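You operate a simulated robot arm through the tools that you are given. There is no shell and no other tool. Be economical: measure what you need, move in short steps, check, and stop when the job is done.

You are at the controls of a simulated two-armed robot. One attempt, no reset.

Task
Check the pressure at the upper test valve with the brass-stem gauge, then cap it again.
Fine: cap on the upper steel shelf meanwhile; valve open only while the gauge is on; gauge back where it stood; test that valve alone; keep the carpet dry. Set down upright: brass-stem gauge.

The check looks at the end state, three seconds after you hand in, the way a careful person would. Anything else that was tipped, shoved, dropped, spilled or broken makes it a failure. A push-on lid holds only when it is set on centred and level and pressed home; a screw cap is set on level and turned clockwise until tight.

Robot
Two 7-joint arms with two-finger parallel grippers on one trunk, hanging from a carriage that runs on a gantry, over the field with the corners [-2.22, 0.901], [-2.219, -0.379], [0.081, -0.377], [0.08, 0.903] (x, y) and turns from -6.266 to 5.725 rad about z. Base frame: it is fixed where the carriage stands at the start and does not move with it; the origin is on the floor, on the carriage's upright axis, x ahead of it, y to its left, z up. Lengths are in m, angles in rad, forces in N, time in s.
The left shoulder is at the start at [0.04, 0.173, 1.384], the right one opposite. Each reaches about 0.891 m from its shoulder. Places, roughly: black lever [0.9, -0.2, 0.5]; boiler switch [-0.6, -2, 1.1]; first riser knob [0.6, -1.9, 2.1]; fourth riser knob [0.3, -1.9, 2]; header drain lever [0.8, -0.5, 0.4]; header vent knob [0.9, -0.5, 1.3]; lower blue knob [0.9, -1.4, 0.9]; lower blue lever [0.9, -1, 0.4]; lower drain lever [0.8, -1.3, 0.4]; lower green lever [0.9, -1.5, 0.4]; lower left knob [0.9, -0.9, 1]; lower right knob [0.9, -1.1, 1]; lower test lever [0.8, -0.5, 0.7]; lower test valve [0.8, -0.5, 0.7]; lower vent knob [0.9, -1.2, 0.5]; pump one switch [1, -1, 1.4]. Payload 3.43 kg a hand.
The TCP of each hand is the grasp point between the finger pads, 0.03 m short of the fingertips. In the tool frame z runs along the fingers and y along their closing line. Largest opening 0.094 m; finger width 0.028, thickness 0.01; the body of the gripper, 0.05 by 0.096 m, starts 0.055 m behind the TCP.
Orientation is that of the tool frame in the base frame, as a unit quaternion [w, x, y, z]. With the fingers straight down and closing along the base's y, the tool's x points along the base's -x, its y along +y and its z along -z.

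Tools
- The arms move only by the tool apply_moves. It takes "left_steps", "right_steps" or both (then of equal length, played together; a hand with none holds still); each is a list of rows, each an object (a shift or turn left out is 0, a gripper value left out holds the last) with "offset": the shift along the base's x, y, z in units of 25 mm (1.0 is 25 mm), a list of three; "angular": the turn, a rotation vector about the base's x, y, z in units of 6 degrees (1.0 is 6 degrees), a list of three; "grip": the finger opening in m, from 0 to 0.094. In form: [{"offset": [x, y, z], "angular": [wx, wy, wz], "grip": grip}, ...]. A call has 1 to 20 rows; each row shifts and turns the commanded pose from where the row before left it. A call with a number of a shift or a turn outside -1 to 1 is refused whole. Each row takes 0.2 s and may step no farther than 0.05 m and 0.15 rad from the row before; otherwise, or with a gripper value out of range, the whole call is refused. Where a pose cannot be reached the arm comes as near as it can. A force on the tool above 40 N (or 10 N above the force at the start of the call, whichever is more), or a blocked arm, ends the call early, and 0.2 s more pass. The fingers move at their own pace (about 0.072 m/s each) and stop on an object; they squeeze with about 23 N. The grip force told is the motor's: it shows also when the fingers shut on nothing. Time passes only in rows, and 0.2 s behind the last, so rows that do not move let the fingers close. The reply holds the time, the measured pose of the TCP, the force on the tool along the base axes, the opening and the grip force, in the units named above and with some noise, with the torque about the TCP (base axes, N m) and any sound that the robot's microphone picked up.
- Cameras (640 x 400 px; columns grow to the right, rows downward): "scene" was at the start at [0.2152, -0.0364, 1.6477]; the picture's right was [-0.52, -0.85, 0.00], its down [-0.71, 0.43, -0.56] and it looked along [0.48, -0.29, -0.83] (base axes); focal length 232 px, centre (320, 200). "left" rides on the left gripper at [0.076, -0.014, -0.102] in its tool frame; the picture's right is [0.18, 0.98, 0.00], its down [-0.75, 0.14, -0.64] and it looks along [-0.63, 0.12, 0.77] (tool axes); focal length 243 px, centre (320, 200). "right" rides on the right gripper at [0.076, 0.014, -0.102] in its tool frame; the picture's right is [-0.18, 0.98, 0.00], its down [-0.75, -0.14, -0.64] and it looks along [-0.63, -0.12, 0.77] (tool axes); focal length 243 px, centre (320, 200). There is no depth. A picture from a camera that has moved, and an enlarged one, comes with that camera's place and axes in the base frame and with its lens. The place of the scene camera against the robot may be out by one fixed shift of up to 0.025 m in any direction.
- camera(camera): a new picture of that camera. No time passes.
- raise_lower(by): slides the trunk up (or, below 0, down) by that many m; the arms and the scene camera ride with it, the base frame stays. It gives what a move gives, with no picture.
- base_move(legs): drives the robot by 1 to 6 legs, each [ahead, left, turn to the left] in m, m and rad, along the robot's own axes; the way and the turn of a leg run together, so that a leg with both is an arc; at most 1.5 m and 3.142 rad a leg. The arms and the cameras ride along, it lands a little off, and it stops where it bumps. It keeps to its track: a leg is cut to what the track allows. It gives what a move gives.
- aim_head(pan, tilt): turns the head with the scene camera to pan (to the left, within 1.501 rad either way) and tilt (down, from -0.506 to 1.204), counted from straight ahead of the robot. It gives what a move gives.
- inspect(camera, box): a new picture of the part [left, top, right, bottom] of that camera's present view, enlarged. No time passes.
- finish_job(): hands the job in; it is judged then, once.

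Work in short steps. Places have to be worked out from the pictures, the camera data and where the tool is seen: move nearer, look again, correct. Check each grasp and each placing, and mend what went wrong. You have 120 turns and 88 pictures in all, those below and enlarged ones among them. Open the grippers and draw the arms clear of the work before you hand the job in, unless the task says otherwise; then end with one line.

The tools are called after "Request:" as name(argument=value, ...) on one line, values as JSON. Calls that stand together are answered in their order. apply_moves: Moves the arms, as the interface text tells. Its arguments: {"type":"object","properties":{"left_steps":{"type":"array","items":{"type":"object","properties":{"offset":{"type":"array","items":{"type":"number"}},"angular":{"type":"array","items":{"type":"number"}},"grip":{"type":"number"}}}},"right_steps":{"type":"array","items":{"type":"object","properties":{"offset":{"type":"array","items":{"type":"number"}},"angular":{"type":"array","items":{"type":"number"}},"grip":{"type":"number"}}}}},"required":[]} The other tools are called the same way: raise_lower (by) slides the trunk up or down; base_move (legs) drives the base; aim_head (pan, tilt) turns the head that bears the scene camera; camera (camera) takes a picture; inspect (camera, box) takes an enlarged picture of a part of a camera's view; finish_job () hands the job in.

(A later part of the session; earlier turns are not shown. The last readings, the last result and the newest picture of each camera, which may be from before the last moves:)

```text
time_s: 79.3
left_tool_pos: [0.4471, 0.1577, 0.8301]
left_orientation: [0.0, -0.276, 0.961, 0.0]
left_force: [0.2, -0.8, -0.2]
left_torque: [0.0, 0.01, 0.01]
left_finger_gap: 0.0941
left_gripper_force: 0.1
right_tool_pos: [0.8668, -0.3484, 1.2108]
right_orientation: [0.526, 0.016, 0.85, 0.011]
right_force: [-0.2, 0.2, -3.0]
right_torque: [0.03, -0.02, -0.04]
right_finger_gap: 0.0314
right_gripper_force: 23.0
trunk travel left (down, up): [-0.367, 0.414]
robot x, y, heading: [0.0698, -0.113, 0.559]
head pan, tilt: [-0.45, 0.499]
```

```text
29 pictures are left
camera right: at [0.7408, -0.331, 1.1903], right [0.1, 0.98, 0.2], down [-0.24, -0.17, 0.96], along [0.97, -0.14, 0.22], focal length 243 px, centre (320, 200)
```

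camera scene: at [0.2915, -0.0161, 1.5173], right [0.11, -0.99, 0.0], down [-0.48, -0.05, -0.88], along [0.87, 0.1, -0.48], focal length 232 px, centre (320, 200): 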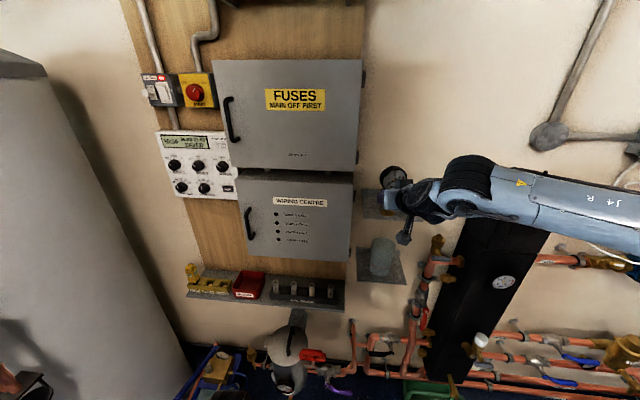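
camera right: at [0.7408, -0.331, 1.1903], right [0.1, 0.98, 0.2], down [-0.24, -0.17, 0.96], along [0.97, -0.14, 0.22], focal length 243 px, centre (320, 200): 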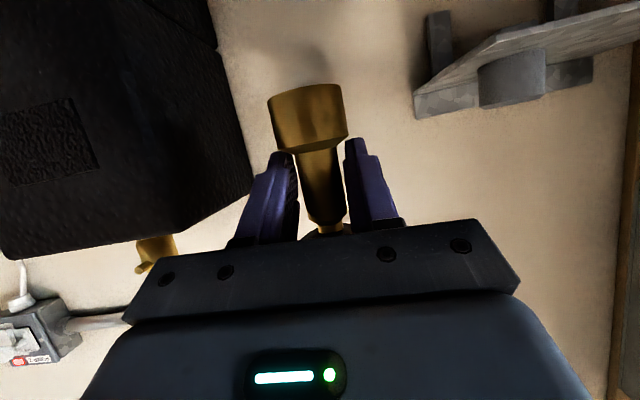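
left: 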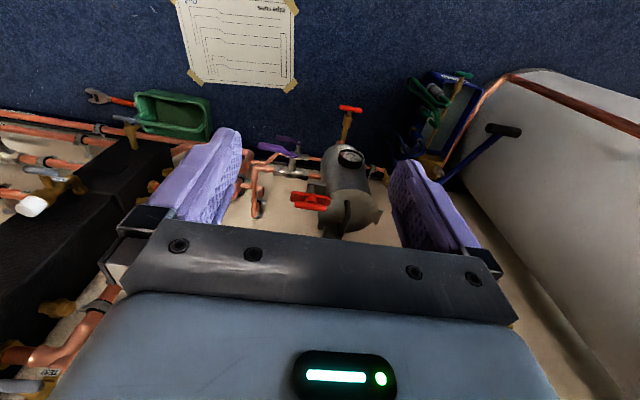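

Reachable with zero yaw. I bring the gauge above the spigot, stopping ~2 cm over it.

Request:
apply_moves(right_steps=[{"offset": [0.9, 0.05, -0.6]}, {"offset": [0.9, 0, -0.6]}, {"offset": [0.9, 0, -0.8]}, {"offset": [0.8, 0, -0.8]}, {}])

Request:
camera(camera="right")

Request:
inspect(camera="scene", box=[350, 150, 510, 310])

```text
time_s: 80.5
left_tool_pos: [0.447, 0.1581, 0.8293]
left_orientation: [0.0, -0.276, 0.961, 0.0]
left_force: [0.3, 0.5, -0.2]
left_torque: [-0.02, 0.04, 0.02]
left_finger_gap: 0.0939
left_gripper_force: 0.1
right_tool_pos: [0.9543, -0.345, 1.1452]
right_orientation: [0.525, 0.016, 0.851, 0.011]
right_force: [-1.3, 0.4, -2.4]
right_torque: [-0.04, -0.02, 0.01]
right_finger_gap: 0.0315
right_gripper_force: 23.4
trunk travel left (down, up): [-0.367, 0.414]
robot x, y, heading: [0.0714, -0.1141, 0.564]
head pan, tilt: [-0.45, 0.499]
```

```text
28 pictures are left
camera right: at [0.8291, -0.3283, 1.1232], right [0.1, 0.98, 0.2], down [-0.24, -0.17, 0.96], along [0.97, -0.14, 0.22], focal length 243 px, centre (320, 200)
```

right: 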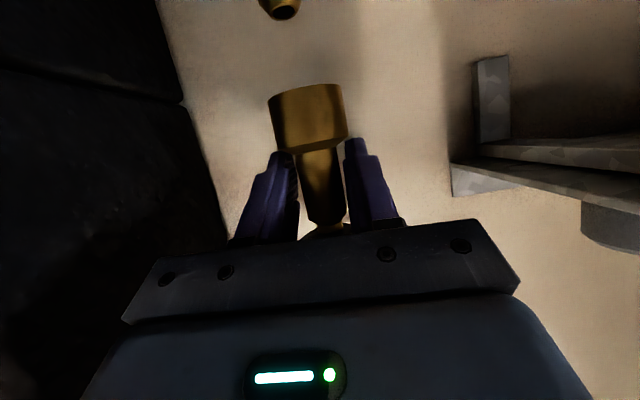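

```text
2.50 times, centred on (430, 230) of scene
camera zoom: at [0.2913, -0.0162, 1.5172], right [0.11, -0.99, 0.0], down [-0.48, -0.05, -0.88], along [0.87, 0.1, -0.48], focal length 580 px, centre (45, 125)
```

zoom: 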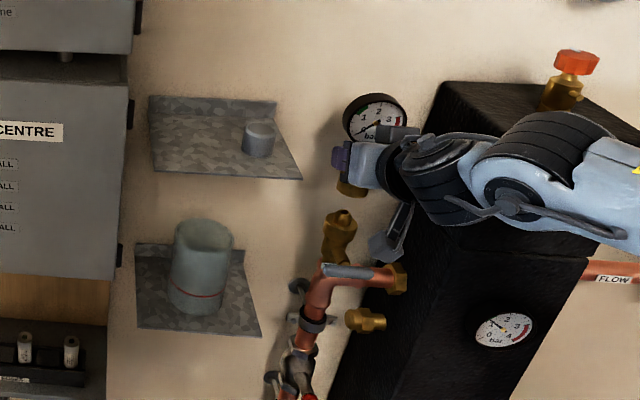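

Spigot tip is at about [0.961,-0.345,1.060]; the gauge underside at z≈1.097. I enlarge the scene view to judge the fore-aft alignment.

Request:
inspect(camera="scene", box=[465, 195, 515, 255])

Request:
inspect(camera="scene", box=[400, 180, 480, 260])

```text
6.67 times, centred on (490, 225) of scene
camera zoom: at [0.2913, -0.0162, 1.5172], right [0.11, -0.99, 0.0], down [-0.48, -0.05, -0.88], along [0.87, 0.1, -0.48], focal length 1545 px, centre (-813, 33)
```

zoom: 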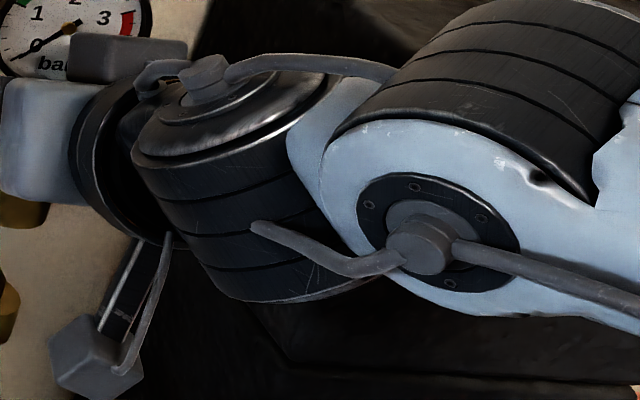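

```text
5.00 times, centred on (440, 220) of scene
camera zoom: at [0.2913, -0.0162, 1.5172], right [0.11, -0.99, 0.0], down [-0.48, -0.05, -0.88], along [0.87, 0.1, -0.48], focal length 1159 px, centre (-280, 100)
```

zoom: 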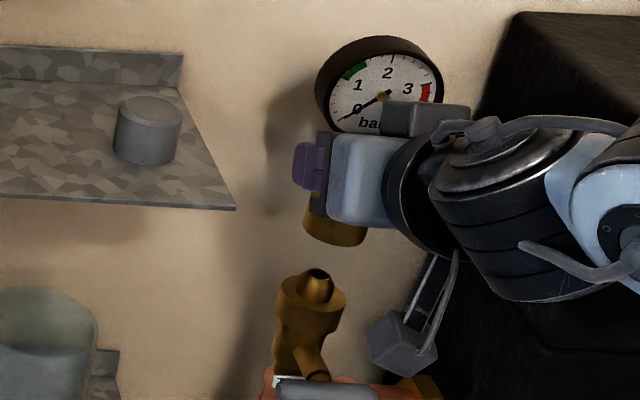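

Both views agree the gauge must go ~6 mm further in, y about right. I shift and descend to just above the spigot, then look.

Request:
apply_moves(right_steps=[{"offset": [0.24, -0.05, -0.4]}, {"offset": [0, 0, -0.5]}, {"offset": [0, 0, -0.4]}, {}])

Request:
inspect(camera="right", box=[220, 0, 420, 160])

Request:
inspect(camera="scene", box=[400, 180, 480, 260])

```text
time_s: 81.5
left_tool_pos: [0.4475, 0.1581, 0.8305]
left_orientation: [0.0, -0.277, 0.961, 0.0]
left_force: [0.3, 0.1, -0.4]
left_torque: [0.01, -0.01, -0.02]
left_finger_gap: 0.0939
left_gripper_force: 0.2
right_tool_pos: [0.96, -0.3472, 1.1113]
right_orientation: [0.526, 0.016, 0.85, 0.011]
right_force: [0.6, -0.8, -3.8]
right_torque: [-0.02, -0.02, 0.0]
right_finger_gap: 0.0312
right_gripper_force: 23.0
trunk travel left (down, up): [-0.367, 0.414]
robot x, y, heading: [0.0684, -0.1116, 0.56]
head pan, tilt: [-0.45, 0.499]
```

```text
2.50 times, centred on (320, 80) of right
camera zoom: at [0.8345, -0.3306, 1.0892], right [0.1, 0.98, 0.2], down [-0.24, -0.17, 0.96], along [0.97, -0.14, 0.22], focal length 606 px, centre (320, 500)
```

zoom: 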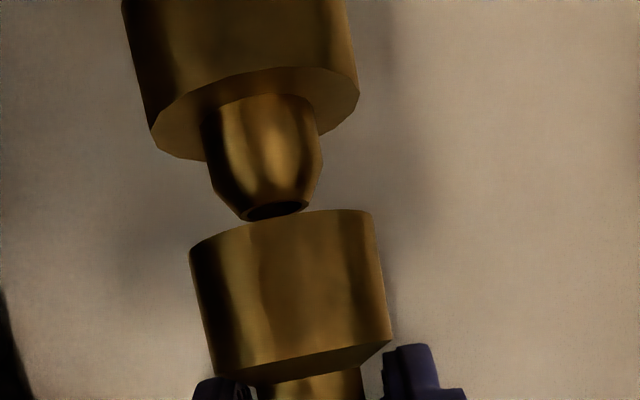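

```text
5.00 times, centred on (440, 220) of scene
camera zoom: at [0.2914, -0.0161, 1.5173], right [0.11, -0.99, 0.0], down [-0.48, -0.05, -0.88], along [0.87, 0.1, -0.48], focal length 1159 px, centre (-280, 100)
```

zoom: 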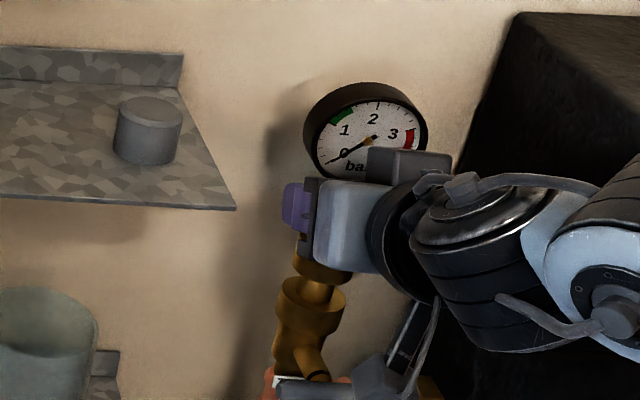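

Gauge is aligned within ~1 mm laterally over the spigot. I lower it on slowly, watching the force.

Request:
apply_moves(right_steps=[{"offset": [0.02, -0.03, -0.2]}, {"offset": [0, 0, -0.2]}, {"offset": [0, 0, -0.2]}, {"offset": [0, 0, -0.15]}, {"offset": [0, 0, -0.15]}, {"offset": [0, 0, -0.1]}])

Request:
inspect(camera="right", box=[220, 0, 420, 160])

```text
time_s: 82.9
left_tool_pos: [0.4489, 0.1581, 0.831]
left_orientation: [0.001, -0.276, 0.961, 0.0]
left_force: [-0.2, -0.3, -0.1]
left_torque: [0.0, 0.02, -0.03]
left_finger_gap: 0.0943
left_gripper_force: 0.0
right_tool_pos: [0.9615, -0.3472, 1.089]
right_orientation: [0.528, 0.016, 0.849, 0.012]
right_force: [-4.9, 1.6, 11.1]
right_torque: [-0.02, 0.46, -0.06]
right_finger_gap: 0.0316
right_gripper_force: 22.5
trunk travel left (down, up): [-0.367, 0.414]
robot x, y, heading: [0.0698, -0.1071, 0.557]
head pan, tilt: [-0.45, 0.499]
```

```text
2.50 times, centred on (320, 80) of right
camera zoom: at [0.8368, -0.3305, 1.0669], right [0.1, 0.97, 0.2], down [-0.25, -0.17, 0.95], along [0.96, -0.14, 0.22], focal length 606 px, centre (320, 500)
```

zoom: 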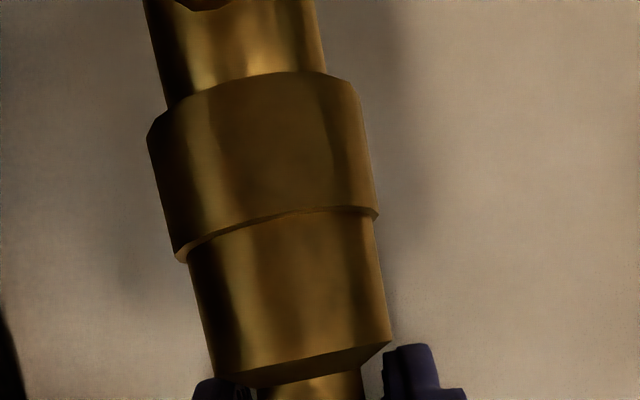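

The gauge sits flush on the shoulder (11 N). I press a little more to drive it home.

Request:
apply_moves(right_steps=[{"offset": [-0.05, 0, -0.12]}, {"offset": [0, 0, -0.1]}, {}])

```text
time_s: 83.7
left_tool_pos: [0.45, 0.1577, 0.8311]
left_orientation: [0.001, -0.276, 0.961, -0.001]
left_force: [0.3, 0.6, 0.6]
left_torque: [0.03, -0.02, 0.0]
left_finger_gap: 0.0941
left_gripper_force: 0.1
right_tool_pos: [0.963, -0.3468, 1.0854]
right_orientation: [0.528, 0.016, 0.849, 0.011]
right_force: [-5.0, 1.5, 23.7]
right_torque: [-0.13, -0.12, -0.03]
right_finger_gap: 0.0316
right_gripper_force: 23.1
trunk travel left (down, up): [-0.367, 0.414]
robot x, y, heading: [0.0697, -0.11, 0.561]
head pan, tilt: [-0.45, 0.499]
```

The gauge is pressed home (24 N). I release it, back straight out, and look at the gauge reading and lever.

Request:
apply_moves(right_steps=[{"offset": [0, 0, 0.1]}, {"grip": 0.065}, {"grip": 0.065}, {"offset": [-0.8, 0, 0]}, {"offset": [-1, 0, 0]}, {"offset": [-1, 0, 0]}, {"offset": [-0.8, 0, 0.3]}, {}])

Request:
camera(camera="right")

Request:
inspect(camera="scene", box=[380, 150, 500, 270])

```text
time_s: 85.5
left_tool_pos: [0.4494, 0.1568, 0.8301]
left_orientation: [0.0, -0.277, 0.961, 0.0]
left_force: [0.6, -0.1, -0.2]
left_torque: [0.01, 0.0, 0.02]
left_finger_gap: 0.0939
left_gripper_force: 0.1
right_tool_pos: [0.8716, -0.3469, 1.0909]
right_orientation: [0.525, 0.016, 0.851, 0.01]
right_force: [-0.4, 0.8, -0.1]
right_torque: [-0.02, 0.03, 0.01]
right_finger_gap: 0.0652
right_gripper_force: 0.1
trunk travel left (down, up): [-0.367, 0.414]
robot x, y, heading: [0.0726, -0.1116, 0.563]
head pan, tilt: [-0.45, 0.499]
```

```text
21 pictures are left
camera right: at [0.7458, -0.3304, 1.0695], right [0.1, 0.98, 0.2], down [-0.24, -0.17, 0.96], along [0.97, -0.14, 0.22], focal length 243 px, centre (320, 200)
```

right: 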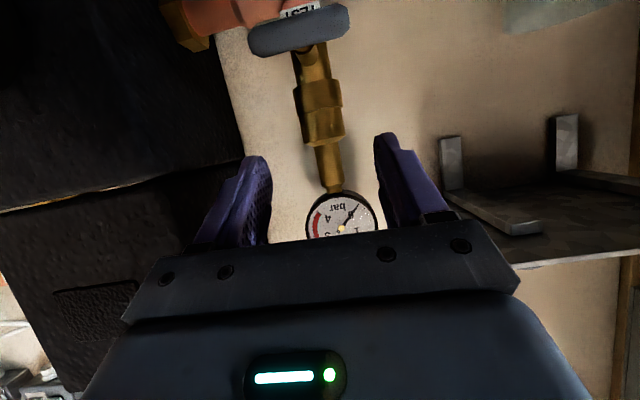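

```text
3.33 times, centred on (440, 210) of scene
camera zoom: at [0.2918, -0.0162, 1.5174], right [0.11, -0.99, 0.0], down [-0.48, -0.05, -0.88], along [0.87, 0.1, -0.48], focal length 773 px, centre (-80, 167)
```

zoom: 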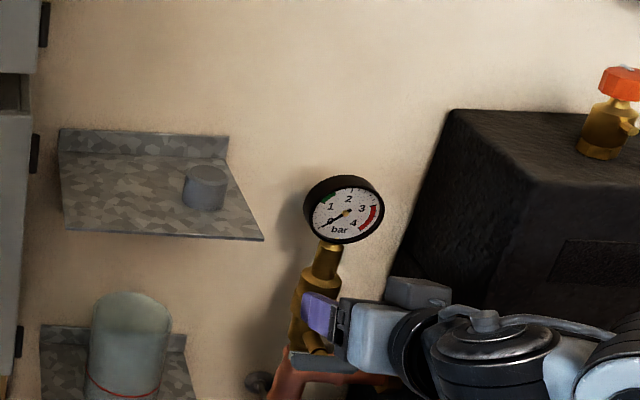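

The gauge sits level on the valve reading 0; 21 pictures remain, so I use them sparingly. Lever bar: centre ≈[0.908,-0.346,1.003], half-length 0.03, horizontal. I close the fingers and place them just above its left (+y) end.

Request:
apply_moves(right_steps=[{"offset": [0, 0.54, 0], "grip": 0}, {"offset": [0, 0.54, 0], "grip": 0}, {"offset": [0.4, 0, -0.9]}, {"offset": [0.42, 0, -0.9]}, {}])

Request:
inspect(camera="right", box=[200, 0, 440, 240])

```text
time_s: 86.7
left_tool_pos: [0.4491, 0.1569, 0.8308]
left_orientation: [0.0, -0.277, 0.961, 0.001]
left_force: [-0.1, 0.2, 0.6]
left_torque: [0.0, -0.03, -0.03]
left_finger_gap: 0.0939
left_gripper_force: 0.1
right_tool_pos: [0.8908, -0.3206, 1.0451]
right_orientation: [0.526, 0.017, 0.85, 0.01]
right_force: [0.3, -0.2, 0.5]
right_torque: [0.04, -0.02, -0.01]
right_finger_gap: 0.0002
right_gripper_force: 22.9
trunk travel left (down, up): [-0.367, 0.414]
robot x, y, heading: [0.0733, -0.1134, 0.562]
head pan, tilt: [-0.45, 0.499]
```

```text
1.67 times, centred on (320, 120) of right
camera zoom: at [0.7648, -0.3033, 1.0247], right [0.1, 0.97, 0.2], down [-0.24, -0.17, 0.96], along [0.97, -0.14, 0.22], focal length 404 px, centre (320, 333)
```

zoom: 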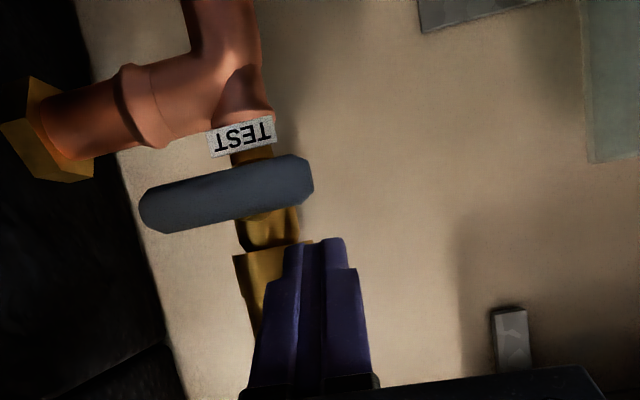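

The bar matches my estimate. I push its +y end down along the arc, first part.

Request:
apply_moves(right_steps=[{"offset": [0, 0, -0.4]}, {"offset": [0, 0.06, -0.25]}, {"offset": [0, 0.08, -0.25]}, {"offset": [0, 0.06, -0.3]}])

Request:
inspect(camera="right", box=[200, 0, 440, 240])

```text
time_s: 87.7
left_tool_pos: [0.4478, 0.1572, 0.83]
left_orientation: [0.0, -0.276, 0.961, 0.0]
left_force: [0.2, 0.9, 0.1]
left_torque: [-0.01, 0.0, 0.0]
left_finger_gap: 0.0938
left_gripper_force: 0.0
right_tool_pos: [0.8885, -0.3155, 1.0164]
right_orientation: [0.526, 0.016, 0.85, 0.011]
right_force: [0.3, -0.1, 0.1]
right_torque: [0.05, -0.02, 0.02]
right_finger_gap: 0.0
right_gripper_force: 23.4
trunk travel left (down, up): [-0.367, 0.414]
robot x, y, heading: [0.0674, -0.115, 0.562]
head pan, tilt: [-0.45, 0.499]
```

```text
1.67 times, centred on (320, 120) of right
camera zoom: at [0.7637, -0.2983, 0.9948], right [0.1, 0.97, 0.2], down [-0.24, -0.17, 0.96], along [0.97, -0.14, 0.22], focal length 404 px, centre (320, 333)
```

zoom: 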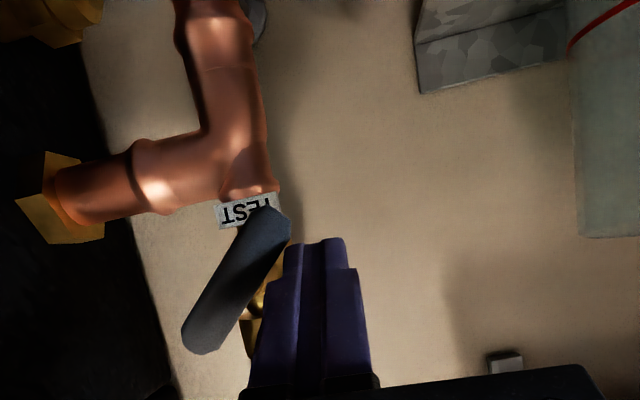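

The lever turns easily, now ~45°. I continue the arc to vertical.

Request:
apply_moves(right_steps=[{"offset": [0.05, -0.15, -0.4]}, {"offset": [0, -0.24, -0.35]}, {"offset": [0, -0.3, -0.15]}, {"offset": [0, -0.15, 0]}])

Request:
inspect(camera="right", box=[200, 0, 440, 240])

```text
time_s: 88.7
left_tool_pos: [0.4467, 0.1611, 0.8311]
left_orientation: [0.0, -0.277, 0.961, 0.0]
left_force: [0.1, -0.8, 0.1]
left_torque: [-0.01, -0.01, 0.0]
left_finger_gap: 0.094
left_gripper_force: 0.1
right_tool_pos: [0.8901, -0.33, 0.9935]
right_orientation: [0.527, 0.015, 0.85, 0.016]
right_force: [-12.0, 20.5, 10.4]
right_torque: [-0.31, -0.23, 0.05]
right_finger_gap: 0.0
right_gripper_force: 23.1
trunk travel left (down, up): [-0.367, 0.414]
robot x, y, heading: [0.0703, -0.1085, 0.562]
head pan, tilt: [-0.45, 0.499]
```

```text
1.67 times, centred on (320, 120) of right
camera zoom: at [0.7642, -0.3139, 0.9726], right [0.09, 0.97, 0.21], down [-0.24, -0.18, 0.95], along [0.97, -0.14, 0.22], focal length 404 px, centre (320, 333)
```

zoom: 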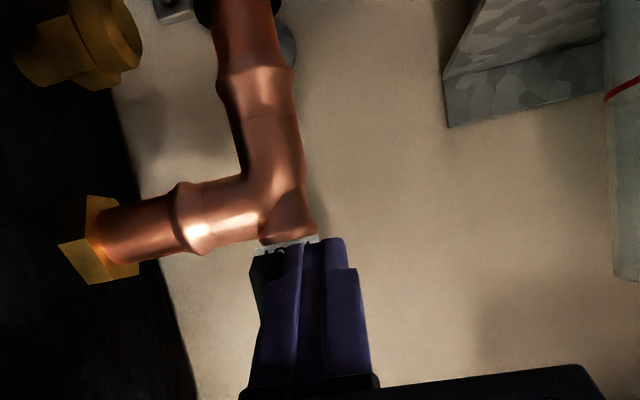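

The lever met its stop (20 N), bar vertical. I back off and read the gauge.

Request:
apply_moves(right_steps=[{"offset": [0, 0.4, 0]}, {"offset": [-0.8, 0.2, 0]}, {"offset": [-1, 0, 0]}, {"offset": [-1, 0, 0]}, {"offset": [-0.5, 0, 0.5]}, {}])

Request:
inspect(camera="scene", box=[390, 180, 490, 280])

Request:
camera(camera="right")

```text
time_s: 90.1
left_tool_pos: [0.4481, 0.1562, 0.8303]
left_orientation: [0.0, -0.277, 0.961, 0.0]
left_force: [0.3, -0.4, -0.4]
left_torque: [0.0, 0.0, 0.03]
left_finger_gap: 0.0942
left_gripper_force: 0.0
right_tool_pos: [0.8069, -0.3208, 1.0088]
right_orientation: [0.525, 0.015, 0.851, 0.011]
right_force: [-0.3, 0.2, -0.7]
right_torque: [0.01, -0.01, 0.0]
right_finger_gap: 0.0001
right_gripper_force: 23.0
trunk travel left (down, up): [-0.367, 0.414]
robot x, y, heading: [0.0731, -0.113, 0.56]
head pan, tilt: [-0.45, 0.499]
```

```text
4.00 times, centred on (440, 230) of scene
camera zoom: at [0.2917, -0.0163, 1.5173], right [0.11, -0.99, 0.0], down [-0.48, -0.05, -0.88], along [0.87, 0.1, -0.48], focal length 927 px, centre (-160, 80)
```

zoom: 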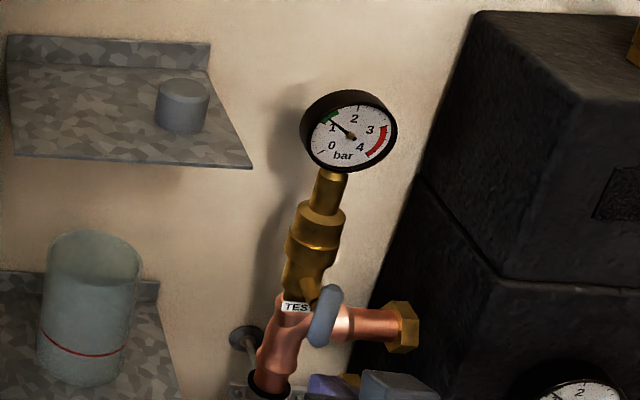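

```text
15 pictures are left
camera right: at [0.6826, -0.3045, 0.9867], right [0.1, 0.98, 0.2], down [-0.24, -0.17, 0.96], along [0.97, -0.14, 0.22], focal length 243 px, centre (320, 200)
```

right: 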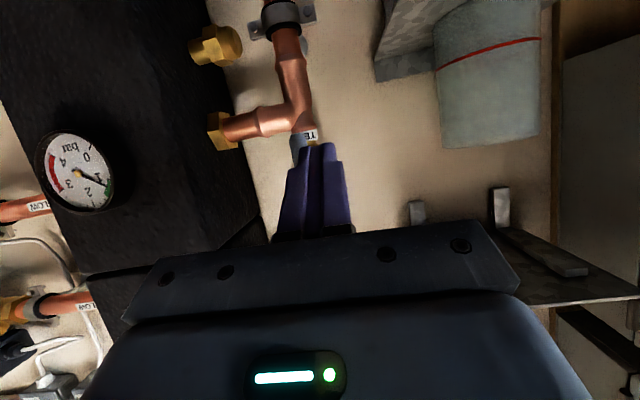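

The gauge shows about 1.2 bar, dry and level. Now I close: fingers go to the +y side of the bar's top end and push it over toward -y and down.

Request:
apply_moves(right_steps=[{"offset": [0, 0.25, 0.6]}, {"offset": [0.4, 0, 0.52]}, {"offset": [0.9, 0, 0]}, {"offset": [0.9, 0, 0]}, {"offset": [0.9, 0, 0]}, {"offset": [0.1, -0.5, 0]}, {"offset": [0, -0.35, 0.1]}, {"offset": [0, -0.3, 0.2]}, {"offset": [0, -0.28, -0.1]}, {"offset": [0, -0.2, -0.25]}, {"offset": [0, -0.05, -0.2]}])

Request:
inspect(camera="right", box=[200, 0, 440, 240])

```text
time_s: 92.7
left_tool_pos: [0.4479, 0.1584, 0.83]
left_orientation: [0.0, -0.276, 0.961, 0.0]
left_force: [0.4, 0.6, -0.1]
left_torque: [-0.01, -0.02, 0.05]
left_finger_gap: 0.0941
left_gripper_force: 0.2
right_tool_pos: [0.8885, -0.3561, 1.0354]
right_orientation: [0.534, 0.015, 0.845, 0.015]
right_force: [-1.0, 1.4, 3.7]
right_torque: [0.05, -0.05, 0.04]
right_finger_gap: 0.0
right_gripper_force: 23.2
trunk travel left (down, up): [-0.367, 0.414]
robot x, y, heading: [0.0685, -0.1098, 0.566]
head pan, tilt: [-0.45, 0.499]
stopped in row 11 (right hand): the force on the tool passed its limit at 43 N (the readings are from after the stop); the commanded pose is now the measured one
```

```text
1.67 times, centred on (320, 120) of right
camera zoom: at [0.7646, -0.3397, 1.0117], right [0.09, 0.97, 0.21], down [-0.26, -0.18, 0.95], along [0.96, -0.14, 0.23], focal length 404 px, centre (320, 333)
```

zoom: 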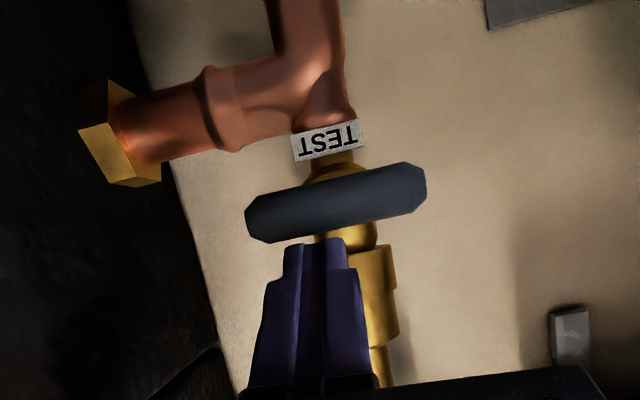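

The lever is back horizontal against its stop: valve closed. I withdraw, open, and line up with the gauge stem again.

Request:
apply_moves(right_steps=[{"offset": [0, 0, 0.3]}, {"offset": [-0.7, 0.1, 0.3], "angular": [0, 0.18, 0]}, {"offset": [-0.8, 0.2, 0.6], "grip": 0.065}, {"offset": [-0.5, 0.05, 0.94], "grip": 0.065}, {"grip": 0.065}, {}])

Request:
camera(camera="right")

```text
time_s: 94.1
left_tool_pos: [0.4478, 0.1577, 0.8314]
left_orientation: [0.0, -0.276, 0.961, -0.001]
left_force: [-0.9, -0.8, -1.4]
left_torque: [-0.02, 0.02, -0.01]
left_finger_gap: 0.0942
left_gripper_force: 0.1
right_tool_pos: [0.8379, -0.347, 1.0872]
right_orientation: [0.525, 0.016, 0.851, 0.014]
right_force: [0.9, -0.5, 0.4]
right_torque: [0.01, -0.01, 0.02]
right_finger_gap: 0.0648
right_gripper_force: 0.0
trunk travel left (down, up): [-0.367, 0.414]
robot x, y, heading: [0.0699, -0.1089, 0.558]
head pan, tilt: [-0.45, 0.499]
```

```text
13 pictures are left
camera right: at [0.7125, -0.3305, 1.0656], right [0.1, 0.97, 0.2], down [-0.24, -0.18, 0.96], along [0.97, -0.14, 0.21], focal length 243 px, centre (320, 200)
```

right: 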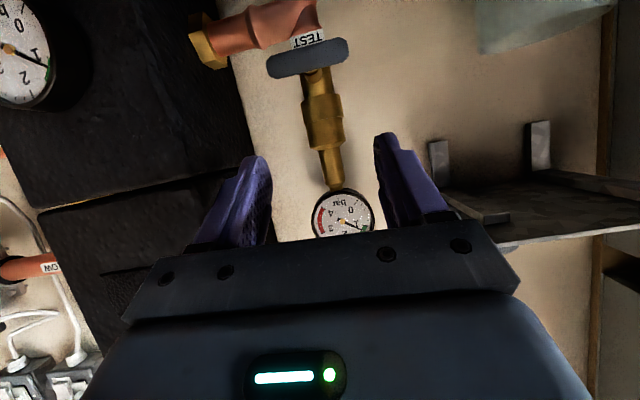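

Lever clearly horizontal and the gauge upright. I advance onto the stem and grip.

Request:
apply_moves(right_steps=[{"offset": [1, 0, 0]}, {"offset": [1, 0, 0]}, {"offset": [1, 0, 0]}, {"offset": [1, 0, 0]}, {"offset": [0.96, 0, 0]}, {}, {"grip": 0.01}, {"grip": 0.01}, {"grip": 0.01}, {"grip": 0.01}])

```text
time_s: 96.3
left_tool_pos: [0.4482, 0.1578, 0.8287]
left_orientation: [0.0, -0.276, 0.961, 0.0]
left_force: [0.3, -0.2, -0.4]
left_torque: [0.02, 0.0, -0.01]
left_finger_gap: 0.0941
left_gripper_force: 0.0
right_tool_pos: [0.963, -0.3465, 1.0869]
right_orientation: [0.525, 0.016, 0.851, 0.013]
right_force: [0.3, -1.2, -0.3]
right_torque: [-0.02, 0.04, -0.01]
right_finger_gap: 0.0315
right_gripper_force: 22.6
trunk travel left (down, up): [-0.367, 0.414]
robot x, y, heading: [0.0701, -0.1113, 0.56]
head pan, tilt: [-0.45, 0.499]
```

Gripped identically (0.0315). I lift straight up and check it comes off.

Request:
apply_moves(right_steps=[{"offset": [0, 0, 0.2]}, {"offset": [0, 0, 0.2]}, {"offset": [0, 0, 0.3]}, {"offset": [0, 0, 0.5]}, {"offset": [0, 0, 0.6]}, {"offset": [0, 0, 0.6]}, {}])

Request:
camera(camera="right")

```text
time_s: 97.9
left_tool_pos: [0.4476, 0.1574, 0.8289]
left_orientation: [0.0, -0.276, 0.961, 0.001]
left_force: [-0.1, -0.4, 0.4]
left_torque: [-0.02, 0.0, 0.0]
left_finger_gap: 0.0938
left_gripper_force: 0.0
right_tool_pos: [0.9641, -0.3473, 1.1469]
right_orientation: [0.524, 0.017, 0.851, 0.013]
right_force: [-0.2, -0.7, -3.2]
right_torque: [-0.03, 0.0, -0.03]
right_finger_gap: 0.0314
right_gripper_force: 23.1
trunk travel left (down, up): [-0.367, 0.414]
robot x, y, heading: [0.0698, -0.1107, 0.559]
head pan, tilt: [-0.45, 0.499]
```

```text
12 pictures are left
camera right: at [0.8383, -0.331, 1.1267], right [0.1, 0.97, 0.2], down [-0.24, -0.18, 0.96], along [0.97, -0.14, 0.21], focal length 243 px, centre (320, 200)
```

right: 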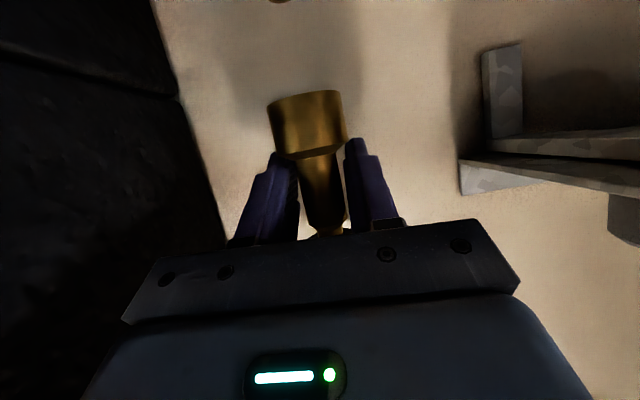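

The gauge is off, hanging as before. I carry it back along the same route to in front of its shelf place.

Request:
apply_moves(right_steps=[{"offset": [-0.97, 0, 0.9]}, {"offset": [-0.97, 0, 0.9]}, {"offset": [-0.97, 0, 0.9]}, {"offset": [-1, 0, 0.92]}, {"offset": [-0.3, 0.8, 0]}, {"offset": [0, 1, 0]}, {"offset": [0, 1, 0], "angular": [0, 0, 0.68]}, {"offset": [0, 1, 0], "angular": [0, 0, 0.68]}, {"offset": [0, 1, 0], "angular": [0, 0, 0.68]}, {"offset": [0, 1, 0]}, {"offset": [0, 1, 0]}, {"offset": [0.2, 0.8, 0]}, {"offset": [0, 0.55, 0]}, {}])

Request:
camera(camera="right")

```text
time_s: 100.9
left_tool_pos: [0.4474, 0.1574, 0.8294]
left_orientation: [-0.001, -0.277, 0.961, 0.0]
left_force: [-0.1, 0.5, -0.4]
left_torque: [-0.01, 0.02, 0.0]
left_finger_gap: 0.0938
left_gripper_force: 0.0
right_tool_pos: [0.863, -0.1444, 1.2379]
right_orientation: [0.52, -0.074, 0.848, 0.069]
right_force: [1.0, -0.4, -3.5]
right_torque: [0.03, -0.02, 0.03]
right_finger_gap: 0.0315
right_gripper_force: 23.0
trunk travel left (down, up): [-0.367, 0.414]
robot x, y, heading: [0.0728, -0.1117, 0.563]
head pan, tilt: [-0.45, 0.499]
```

```text
11 pictures are left
camera right: at [0.7373, -0.1549, 1.2163], right [-0.11, 0.97, 0.2], down [-0.19, -0.22, 0.96], along [0.97, 0.07, 0.21], focal length 243 px, centre (320, 200)
```

right: 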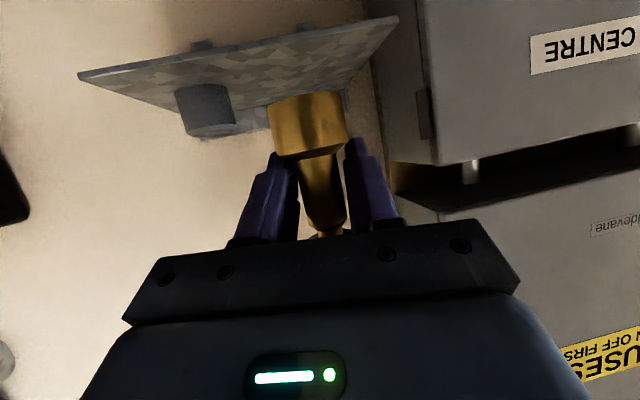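

Pose matches the pick-up pose; the gauge sits ~4 mm higher in the grip. I move in over its spot and lower to just above the shelf.

Request:
apply_moves(right_steps=[{"offset": [0.83, 0.18, 0]}, {"offset": [0.83, 0.18, 0]}, {"offset": [0.83, 0.18, 0]}, {"offset": [0.85, 0.18, 0]}, {"offset": [0, 0, -0.5]}, {"offset": [0, 0, -0.5]}, {"offset": [0, 0, -0.2]}, {}])

```text
time_s: 102.7
left_tool_pos: [0.4478, 0.1575, 0.8289]
left_orientation: [0.0, -0.276, 0.961, 0.0]
left_force: [-0.2, -0.6, 0.9]
left_torque: [0.02, 0.02, 0.01]
left_finger_gap: 0.0939
left_gripper_force: 0.1
right_tool_pos: [0.9458, -0.1274, 1.208]
right_orientation: [0.52, -0.074, 0.848, 0.069]
right_force: [-0.9, 1.0, -4.0]
right_torque: [0.01, -0.01, 0.01]
right_finger_gap: 0.0315
right_gripper_force: 23.0
trunk travel left (down, up): [-0.367, 0.414]
robot x, y, heading: [0.0708, -0.1127, 0.558]
head pan, tilt: [-0.45, 0.499]
```

Still hanging freely (−4 N). I lower in ~1 mm steps until the shelf takes the weight.

Request:
apply_moves(right_steps=[{"offset": [0, 0, -0.08]}, {"offset": [0, 0, -0.06]}, {}])

Request:
apply_moves(right_steps=[{"offset": [0, 0, -0.06]}, {"offset": [0, 0, -0.04]}, {}])

```text
time_s: 103.5
left_tool_pos: [0.4466, 0.1579, 0.8299]
left_orientation: [0.0, -0.276, 0.961, 0.0]
left_force: [-0.1, 0.2, 0.1]
left_torque: [-0.02, -0.01, -0.01]
left_finger_gap: 0.0939
left_gripper_force: 0.0
right_tool_pos: [0.9457, -0.1274, 1.2027]
right_orientation: [0.52, -0.074, 0.848, 0.068]
right_force: [0.3, -0.1, -3.0]
right_torque: [-0.04, -0.01, 0.0]
right_finger_gap: 0.0314
right_gripper_force: 23.2
trunk travel left (down, up): [-0.367, 0.414]
robot x, y, heading: [0.0678, -0.11, 0.558]
head pan, tilt: [-0.45, 0.499]
```

```text
time_s: 104.3
left_tool_pos: [0.4474, 0.1585, 0.8312]
left_orientation: [0.0, -0.276, 0.961, 0.0]
left_force: [0.0, -0.3, -1.3]
left_torque: [0.01, -0.01, -0.03]
left_finger_gap: 0.0939
left_gripper_force: 0.1
right_tool_pos: [0.9461, -0.1258, 1.203]
right_orientation: [0.521, -0.074, 0.848, 0.068]
right_force: [-0.8, -1.5, 3.8]
right_torque: [-0.14, 0.06, -0.04]
right_finger_gap: 0.0315
right_gripper_force: 23.2
trunk travel left (down, up): [-0.367, 0.414]
robot x, y, heading: [0.0688, -0.1108, 0.556]
head pan, tilt: [-0.45, 0.499]
```

The shelf carries it now (+3.8 N). I release and back straight out along the approach line, then look.

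Request:
apply_moves(right_steps=[{"grip": 0.036}, {"grip": 0.055}, {"grip": 0.055}, {"offset": [-0.8, -0.17, 0]}, {"offset": [-0.9, -0.19, 0]}, {"offset": [-0.9, -0.19, 0]}, {"offset": [-0.9, -0.19, 0]}, {"offset": [-0.9, -0.19, 0]}, {}])

Request:
camera(camera="right")

```text
time_s: 106.3
left_tool_pos: [0.4475, 0.1574, 0.8306]
left_orientation: [0.0, -0.277, 0.961, 0.0]
left_force: [0.4, 0.8, -0.1]
left_torque: [0.01, 0.0, 0.03]
left_finger_gap: 0.094
left_gripper_force: 0.1
right_tool_pos: [0.8359, -0.1507, 1.2022]
right_orientation: [0.52, -0.074, 0.848, 0.069]
right_force: [-0.4, 0.7, -0.2]
right_torque: [0.02, -0.02, 0.01]
right_finger_gap: 0.0551
right_gripper_force: 0.1
trunk travel left (down, up): [-0.367, 0.414]
robot x, y, heading: [0.0689, -0.1104, 0.558]
head pan, tilt: [-0.45, 0.499]
```

```text
10 pictures are left
camera right: at [0.7102, -0.1617, 1.1806], right [-0.11, 0.97, 0.2], down [-0.19, -0.22, 0.96], along [0.97, 0.07, 0.21], focal length 243 px, centre (320, 200)
```

right: 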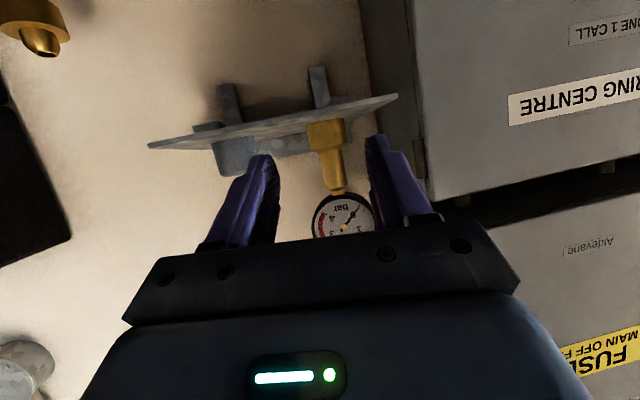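

The gauge stands upright in its place, needle back at 0. Cap centre ≈[0.937,-0.211,1.172]. I line up in front of it with yaw zero and the fingertips just above shelf level.

Request:
apply_moves(right_steps=[{"offset": [-0.2, -0.6, 0], "angular": [0, 0, -0.68], "grip": 0.062}, {"offset": [0, -0.6, 0], "angular": [0, 0, -0.68]}, {"offset": [0, -0.6, -0.2], "angular": [0, 0, -0.68]}, {"offset": [0, -0.6, -0.3]}, {}])

Request:
camera(camera="right")

```text
time_s: 107.5
left_tool_pos: [0.4485, 0.1586, 0.8293]
left_orientation: [0.0, -0.277, 0.961, 0.0]
left_force: [0.5, 0.7, -0.2]
left_torque: [-0.02, 0.01, -0.01]
left_finger_gap: 0.094
left_gripper_force: 0.1
right_tool_pos: [0.8324, -0.2093, 1.189]
right_orientation: [0.524, 0.017, 0.851, 0.013]
right_force: [1.0, 0.1, 0.0]
right_torque: [-0.03, 0.0, 0.0]
right_finger_gap: 0.062
right_gripper_force: 0.0
trunk travel left (down, up): [-0.367, 0.414]
robot x, y, heading: [0.072, -0.1134, 0.558]
head pan, tilt: [-0.45, 0.499]
```

```text
9 pictures are left
camera right: at [0.7071, -0.1928, 1.1681], right [0.1, 0.97, 0.2], down [-0.24, -0.18, 0.96], along [0.97, -0.14, 0.21], focal length 243 px, centre (320, 200)
```

right: 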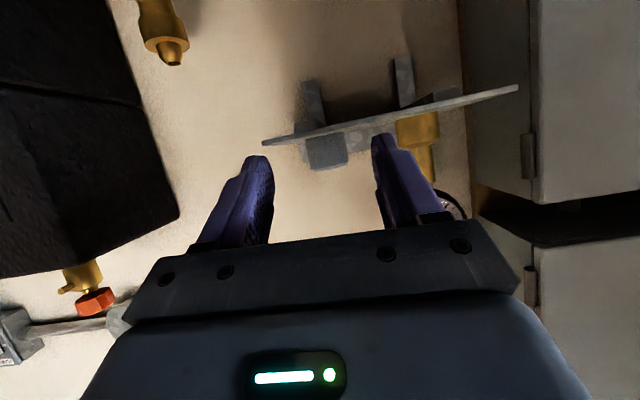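

The cap is on the hand's line. I advance around it and close.

Request:
apply_moves(right_steps=[{"offset": [0.9, -0.06, 0]}, {"offset": [0.9, 0, 0]}, {"offset": [0.9, 0, 0]}, {"offset": [0.9, 0, -0.05]}, {"offset": [0.58, 0, 0]}, {}, {"grip": 0.02}, {"grip": 0.02}, {"grip": 0.02}, {}])

```text
time_s: 109.7
left_tool_pos: [0.4482, 0.1579, 0.8298]
left_orientation: [-0.001, -0.277, 0.961, 0.0]
left_force: [0.6, -0.2, 0.0]
left_torque: [-0.01, -0.02, 0.0]
left_finger_gap: 0.0939
left_gripper_force: 0.1
right_tool_pos: [0.9365, -0.2096, 1.1892]
right_orientation: [0.525, 0.016, 0.851, 0.013]
right_force: [0.1, 0.2, 0.7]
right_torque: [-0.01, 0.0, -0.02]
right_finger_gap: 0.0387
right_gripper_force: 22.9
trunk travel left (down, up): [-0.367, 0.414]
robot x, y, heading: [0.0716, -0.1102, 0.561]
head pan, tilt: [-0.45, 0.499]
```

Gripped at 0.0387 (slightly off the diameter). I lift and inspect how the cap sits in the fingers.

Request:
apply_moves(right_steps=[{"offset": [0, 0, 0.3]}, {"offset": [0, 0, 0.5]}, {"offset": [0, 0, 0.5]}, {"offset": [-0.9, 0, 0.2]}, {"offset": [-0.9, 0, 0]}, {"offset": [-0.9, 0, 0]}, {}])

Request:
inspect(camera="right", box=[200, 60, 440, 260])

```text
time_s: 111.3
left_tool_pos: [0.4476, 0.1574, 0.8297]
left_orientation: [0.001, -0.276, 0.961, 0.001]
left_force: [-0.2, 0.3, 0.3]
left_torque: [-0.02, 0.03, -0.03]
left_finger_gap: 0.0939
left_gripper_force: 0.1
right_tool_pos: [0.869, -0.2112, 1.2283]
right_orientation: [0.524, 0.016, 0.851, 0.014]
right_force: [0.2, 0.3, 0.1]
right_torque: [0.01, -0.01, 0.01]
right_finger_gap: 0.0386
right_gripper_force: 22.9
trunk travel left (down, up): [-0.367, 0.414]
robot x, y, heading: [0.0707, -0.1091, 0.557]
head pan, tilt: [-0.45, 0.499]
```

```text
2.00 times, centred on (320, 160) of right
camera zoom: at [0.744, -0.1936, 1.2075], right [0.1, 0.97, 0.2], down [-0.24, -0.18, 0.96], along [0.97, -0.14, 0.21], focal length 485 px, centre (320, 280)
```

zoom: 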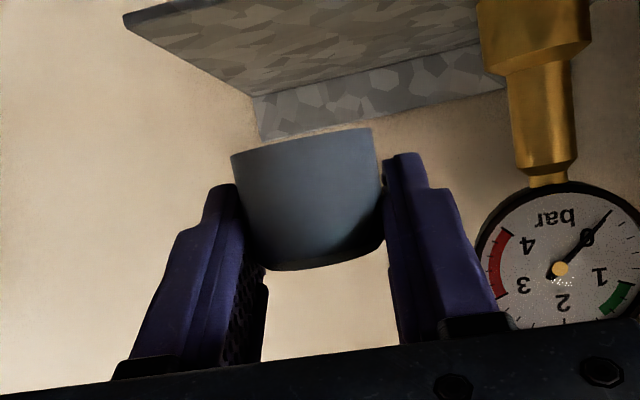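

Cap held level, its axis ~5 mm beyond the TCP. I carry it right and position it just above the spigot for a check.

Request:
apply_moves(right_steps=[{"offset": [-0.2, -0.9, 0]}, {"offset": [0, -0.9, 0]}, {"offset": [0, -0.9, 0]}, {"offset": [0, -0.9, -0.5]}, {"offset": [0, -0.9, -0.5]}, {"offset": [0, -0.93, -0.5]}, {"offset": [0.9, 0, -0.7]}, {"offset": [0.9, 0, -0.8]}, {"offset": [0.9, 0, -0.9]}, {"offset": [0.95, 0, -0.9]}, {}])

Request:
inspect(camera="right", box=[220, 0, 420, 160])

Request:
inspect(camera="scene", box=[400, 190, 480, 270])

```text
time_s: 113.7
left_tool_pos: [0.447, 0.158, 0.8303]
left_orientation: [0.0, -0.277, 0.961, 0.0]
left_force: [-0.3, -0.1, 0.5]
left_torque: [-0.04, 0.01, -0.03]
left_finger_gap: 0.0939
left_gripper_force: 0.1
right_tool_pos: [0.955, -0.3469, 1.1049]
right_orientation: [0.524, 0.016, 0.851, 0.014]
right_force: [-0.8, -0.7, 1.3]
right_torque: [0.0, 0.02, 0.02]
right_finger_gap: 0.0386
right_gripper_force: 22.9
trunk travel left (down, up): [-0.367, 0.414]
robot x, y, heading: [0.0685, -0.1127, 0.561]
head pan, tilt: [-0.45, 0.499]
```

```text
2.50 times, centred on (320, 80) of right
camera zoom: at [0.8295, -0.3313, 1.084], right [0.1, 0.97, 0.2], down [-0.24, -0.18, 0.96], along [0.97, -0.14, 0.21], focal length 606 px, centre (320, 500)
```

zoom: 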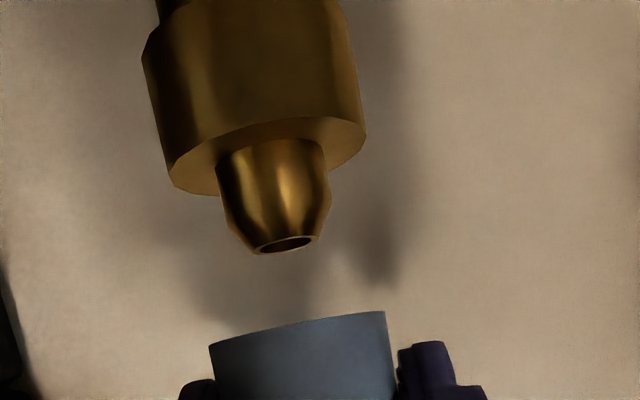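

```text
5.00 times, centred on (440, 230) of scene
camera zoom: at [0.2911, -0.016, 1.5173], right [0.11, -0.99, 0.0], down [-0.48, -0.05, -0.88], along [0.87, 0.1, -0.48], focal length 1159 px, centre (-280, 50)
```

zoom: 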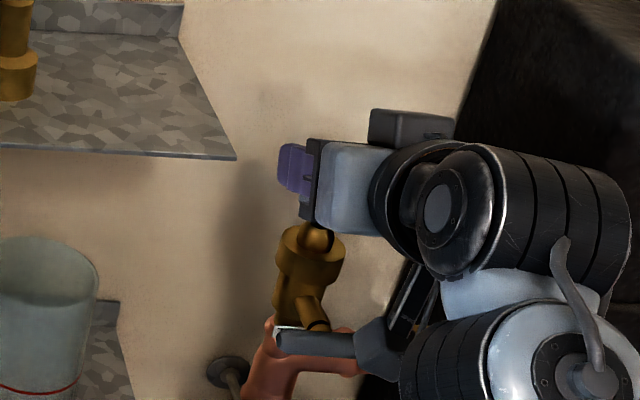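

Lateral alignment is within ~1 mm; fore-aft the position chain suggests ~3 mm more. I shift slightly and lower gently, watching for early contact.

Request:
apply_moves(right_steps=[{"offset": [0.08, 0.03, -0.2]}, {"offset": [0, 0, -0.2]}, {"offset": [0, 0, -0.15]}, {"offset": [0, 0, -0.15]}, {"offset": [0, 0, -0.15]}, {"offset": [0, 0, -0.15]}])

```text
time_s: 115.1
left_tool_pos: [0.4483, 0.1579, 0.8297]
left_orientation: [-0.001, -0.277, 0.961, 0.0]
left_force: [0.0, -0.2, 0.0]
left_torque: [0.01, 0.0, 0.0]
left_finger_gap: 0.094
left_gripper_force: 0.1
right_tool_pos: [0.9561, -0.346, 1.0807]
right_orientation: [0.525, 0.016, 0.851, 0.014]
right_force: [0.4, -0.5, -0.4]
right_torque: [0.02, 0.0, -0.02]
right_finger_gap: 0.0381
right_gripper_force: 23.6
trunk travel left (down, up): [-0.367, 0.414]
robot x, y, heading: [0.0698, -0.1132, 0.564]
head pan, tilt: [-0.45, 0.499]
```

No force at 1.081; the cap should be ~1 cm onto the spigot. I check with a picture.

Request:
inspect(camera="right", box=[220, 20, 420, 220])

```text
2.00 times, centred on (320, 120) of right
camera zoom: at [0.8319, -0.3298, 1.0608], right [0.1, 0.97, 0.2], down [-0.24, -0.18, 0.96], along [0.97, -0.14, 0.21], focal length 485 px, centre (320, 360)
```

zoom: 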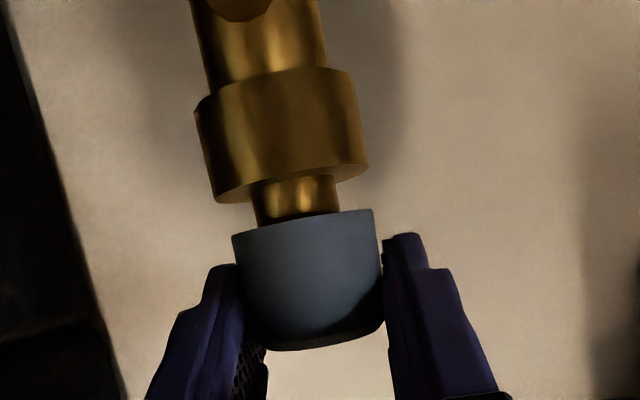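

The spigot disappears inside the cap, so it is on. I lower it to the seat.

Request:
apply_moves(right_steps=[{"offset": [0, 0, -0.15]}, {"offset": [0, 0, -0.15]}, {"offset": [0, 0, -0.12]}, {"offset": [0, 0, -0.1]}, {"offset": [0, 0, -0.1]}, {}])

```text
time_s: 116.5
left_tool_pos: [0.4503, 0.1574, 0.8308]
left_orientation: [0.002, -0.276, 0.961, 0.0]
left_force: [-0.1, -0.1, -0.4]
left_torque: [0.04, 0.0, 0.01]
left_finger_gap: 0.0939
left_gripper_force: 0.0
right_tool_pos: [0.9591, -0.347, 1.07]
right_orientation: [0.526, 0.016, 0.85, 0.014]
right_force: [-3.3, 2.5, 18.5]
right_torque: [-0.16, -0.05, 0.06]
right_finger_gap: 0.0386
right_gripper_force: 23.0
trunk travel left (down, up): [-0.367, 0.414]
robot x, y, heading: [0.0718, -0.1107, 0.563]
head pan, tilt: [-0.45, 0.499]
```

Seat contact at 18 N. I release, rise clear above, close the fingers, and look at the cap.

Request:
apply_moves(right_steps=[{"grip": 0.06}, {"grip": 0.06}, {"offset": [-0.3, 0, 0.6]}, {"offset": [-0.3, 0, 0.8]}, {"offset": [-0.2, 0, 0.4], "grip": 0}, {"grip": 0}, {"grip": 0}])

Request:
inspect(camera="right", box=[220, 0, 420, 160])

```text
time_s: 118.1
left_tool_pos: [0.4485, 0.1577, 0.8294]
left_orientation: [0.0, -0.276, 0.961, 0.0]
left_force: [0.4, 0.6, 0.0]
left_torque: [-0.02, -0.01, 0.03]
left_finger_gap: 0.0937
left_gripper_force: 0.0
right_tool_pos: [0.9367, -0.3447, 1.1112]
right_orientation: [0.524, 0.017, 0.851, 0.013]
right_force: [-0.3, -0.3, -0.7]
right_torque: [0.0, 0.0, -0.01]
right_finger_gap: 0.0
right_gripper_force: 22.6
trunk travel left (down, up): [-0.367, 0.414]
robot x, y, heading: [0.0691, -0.1109, 0.56]
head pan, tilt: [-0.45, 0.499]
```

```text
2.50 times, centred on (320, 80) of right
camera zoom: at [0.8109, -0.3276, 1.0895], right [0.1, 0.97, 0.2], down [-0.24, -0.18, 0.96], along [0.97, -0.14, 0.21], focal length 606 px, centre (320, 500)
```

zoom: 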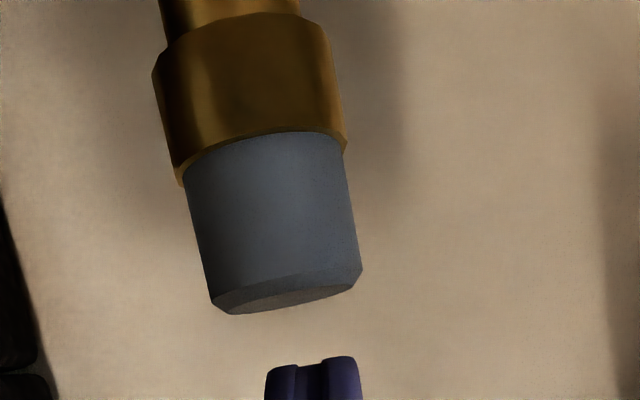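

The cap sits flush and level. I press straight down on its top centre with the closed fingers.

Request:
apply_moves(right_steps=[{"offset": [0.16, -0.07, -0.2]}, {"offset": [0, 0, -0.2]}, {"offset": [0, 0, -0.2]}, {"offset": [0, 0, -0.1]}, {"offset": [0, 0, -0.1]}, {"offset": [0, 0, -0.1]}])

```text
time_s: 119.5
left_tool_pos: [0.4483, 0.1575, 0.8298]
left_orientation: [-0.001, -0.276, 0.961, -0.001]
left_force: [0.0, -0.3, -0.3]
left_torque: [-0.01, 0.01, -0.01]
left_finger_gap: 0.0938
left_gripper_force: 0.1
right_tool_pos: [0.9406, -0.3484, 1.099]
right_orientation: [0.534, 0.018, 0.845, 0.011]
right_force: [2.4, 0.0, 8.7]
right_torque: [0.03, -0.27, -0.04]
right_finger_gap: 0.0
right_gripper_force: 23.1
trunk travel left (down, up): [-0.367, 0.414]
robot x, y, heading: [0.0696, -0.1153, 0.564]
head pan, tilt: [-0.45, 0.499]
stopped in row 6 (right hand): the force on the tool passed its limit at 42 N (the readings are from after the stop); the commanded pose is now the measured one
```

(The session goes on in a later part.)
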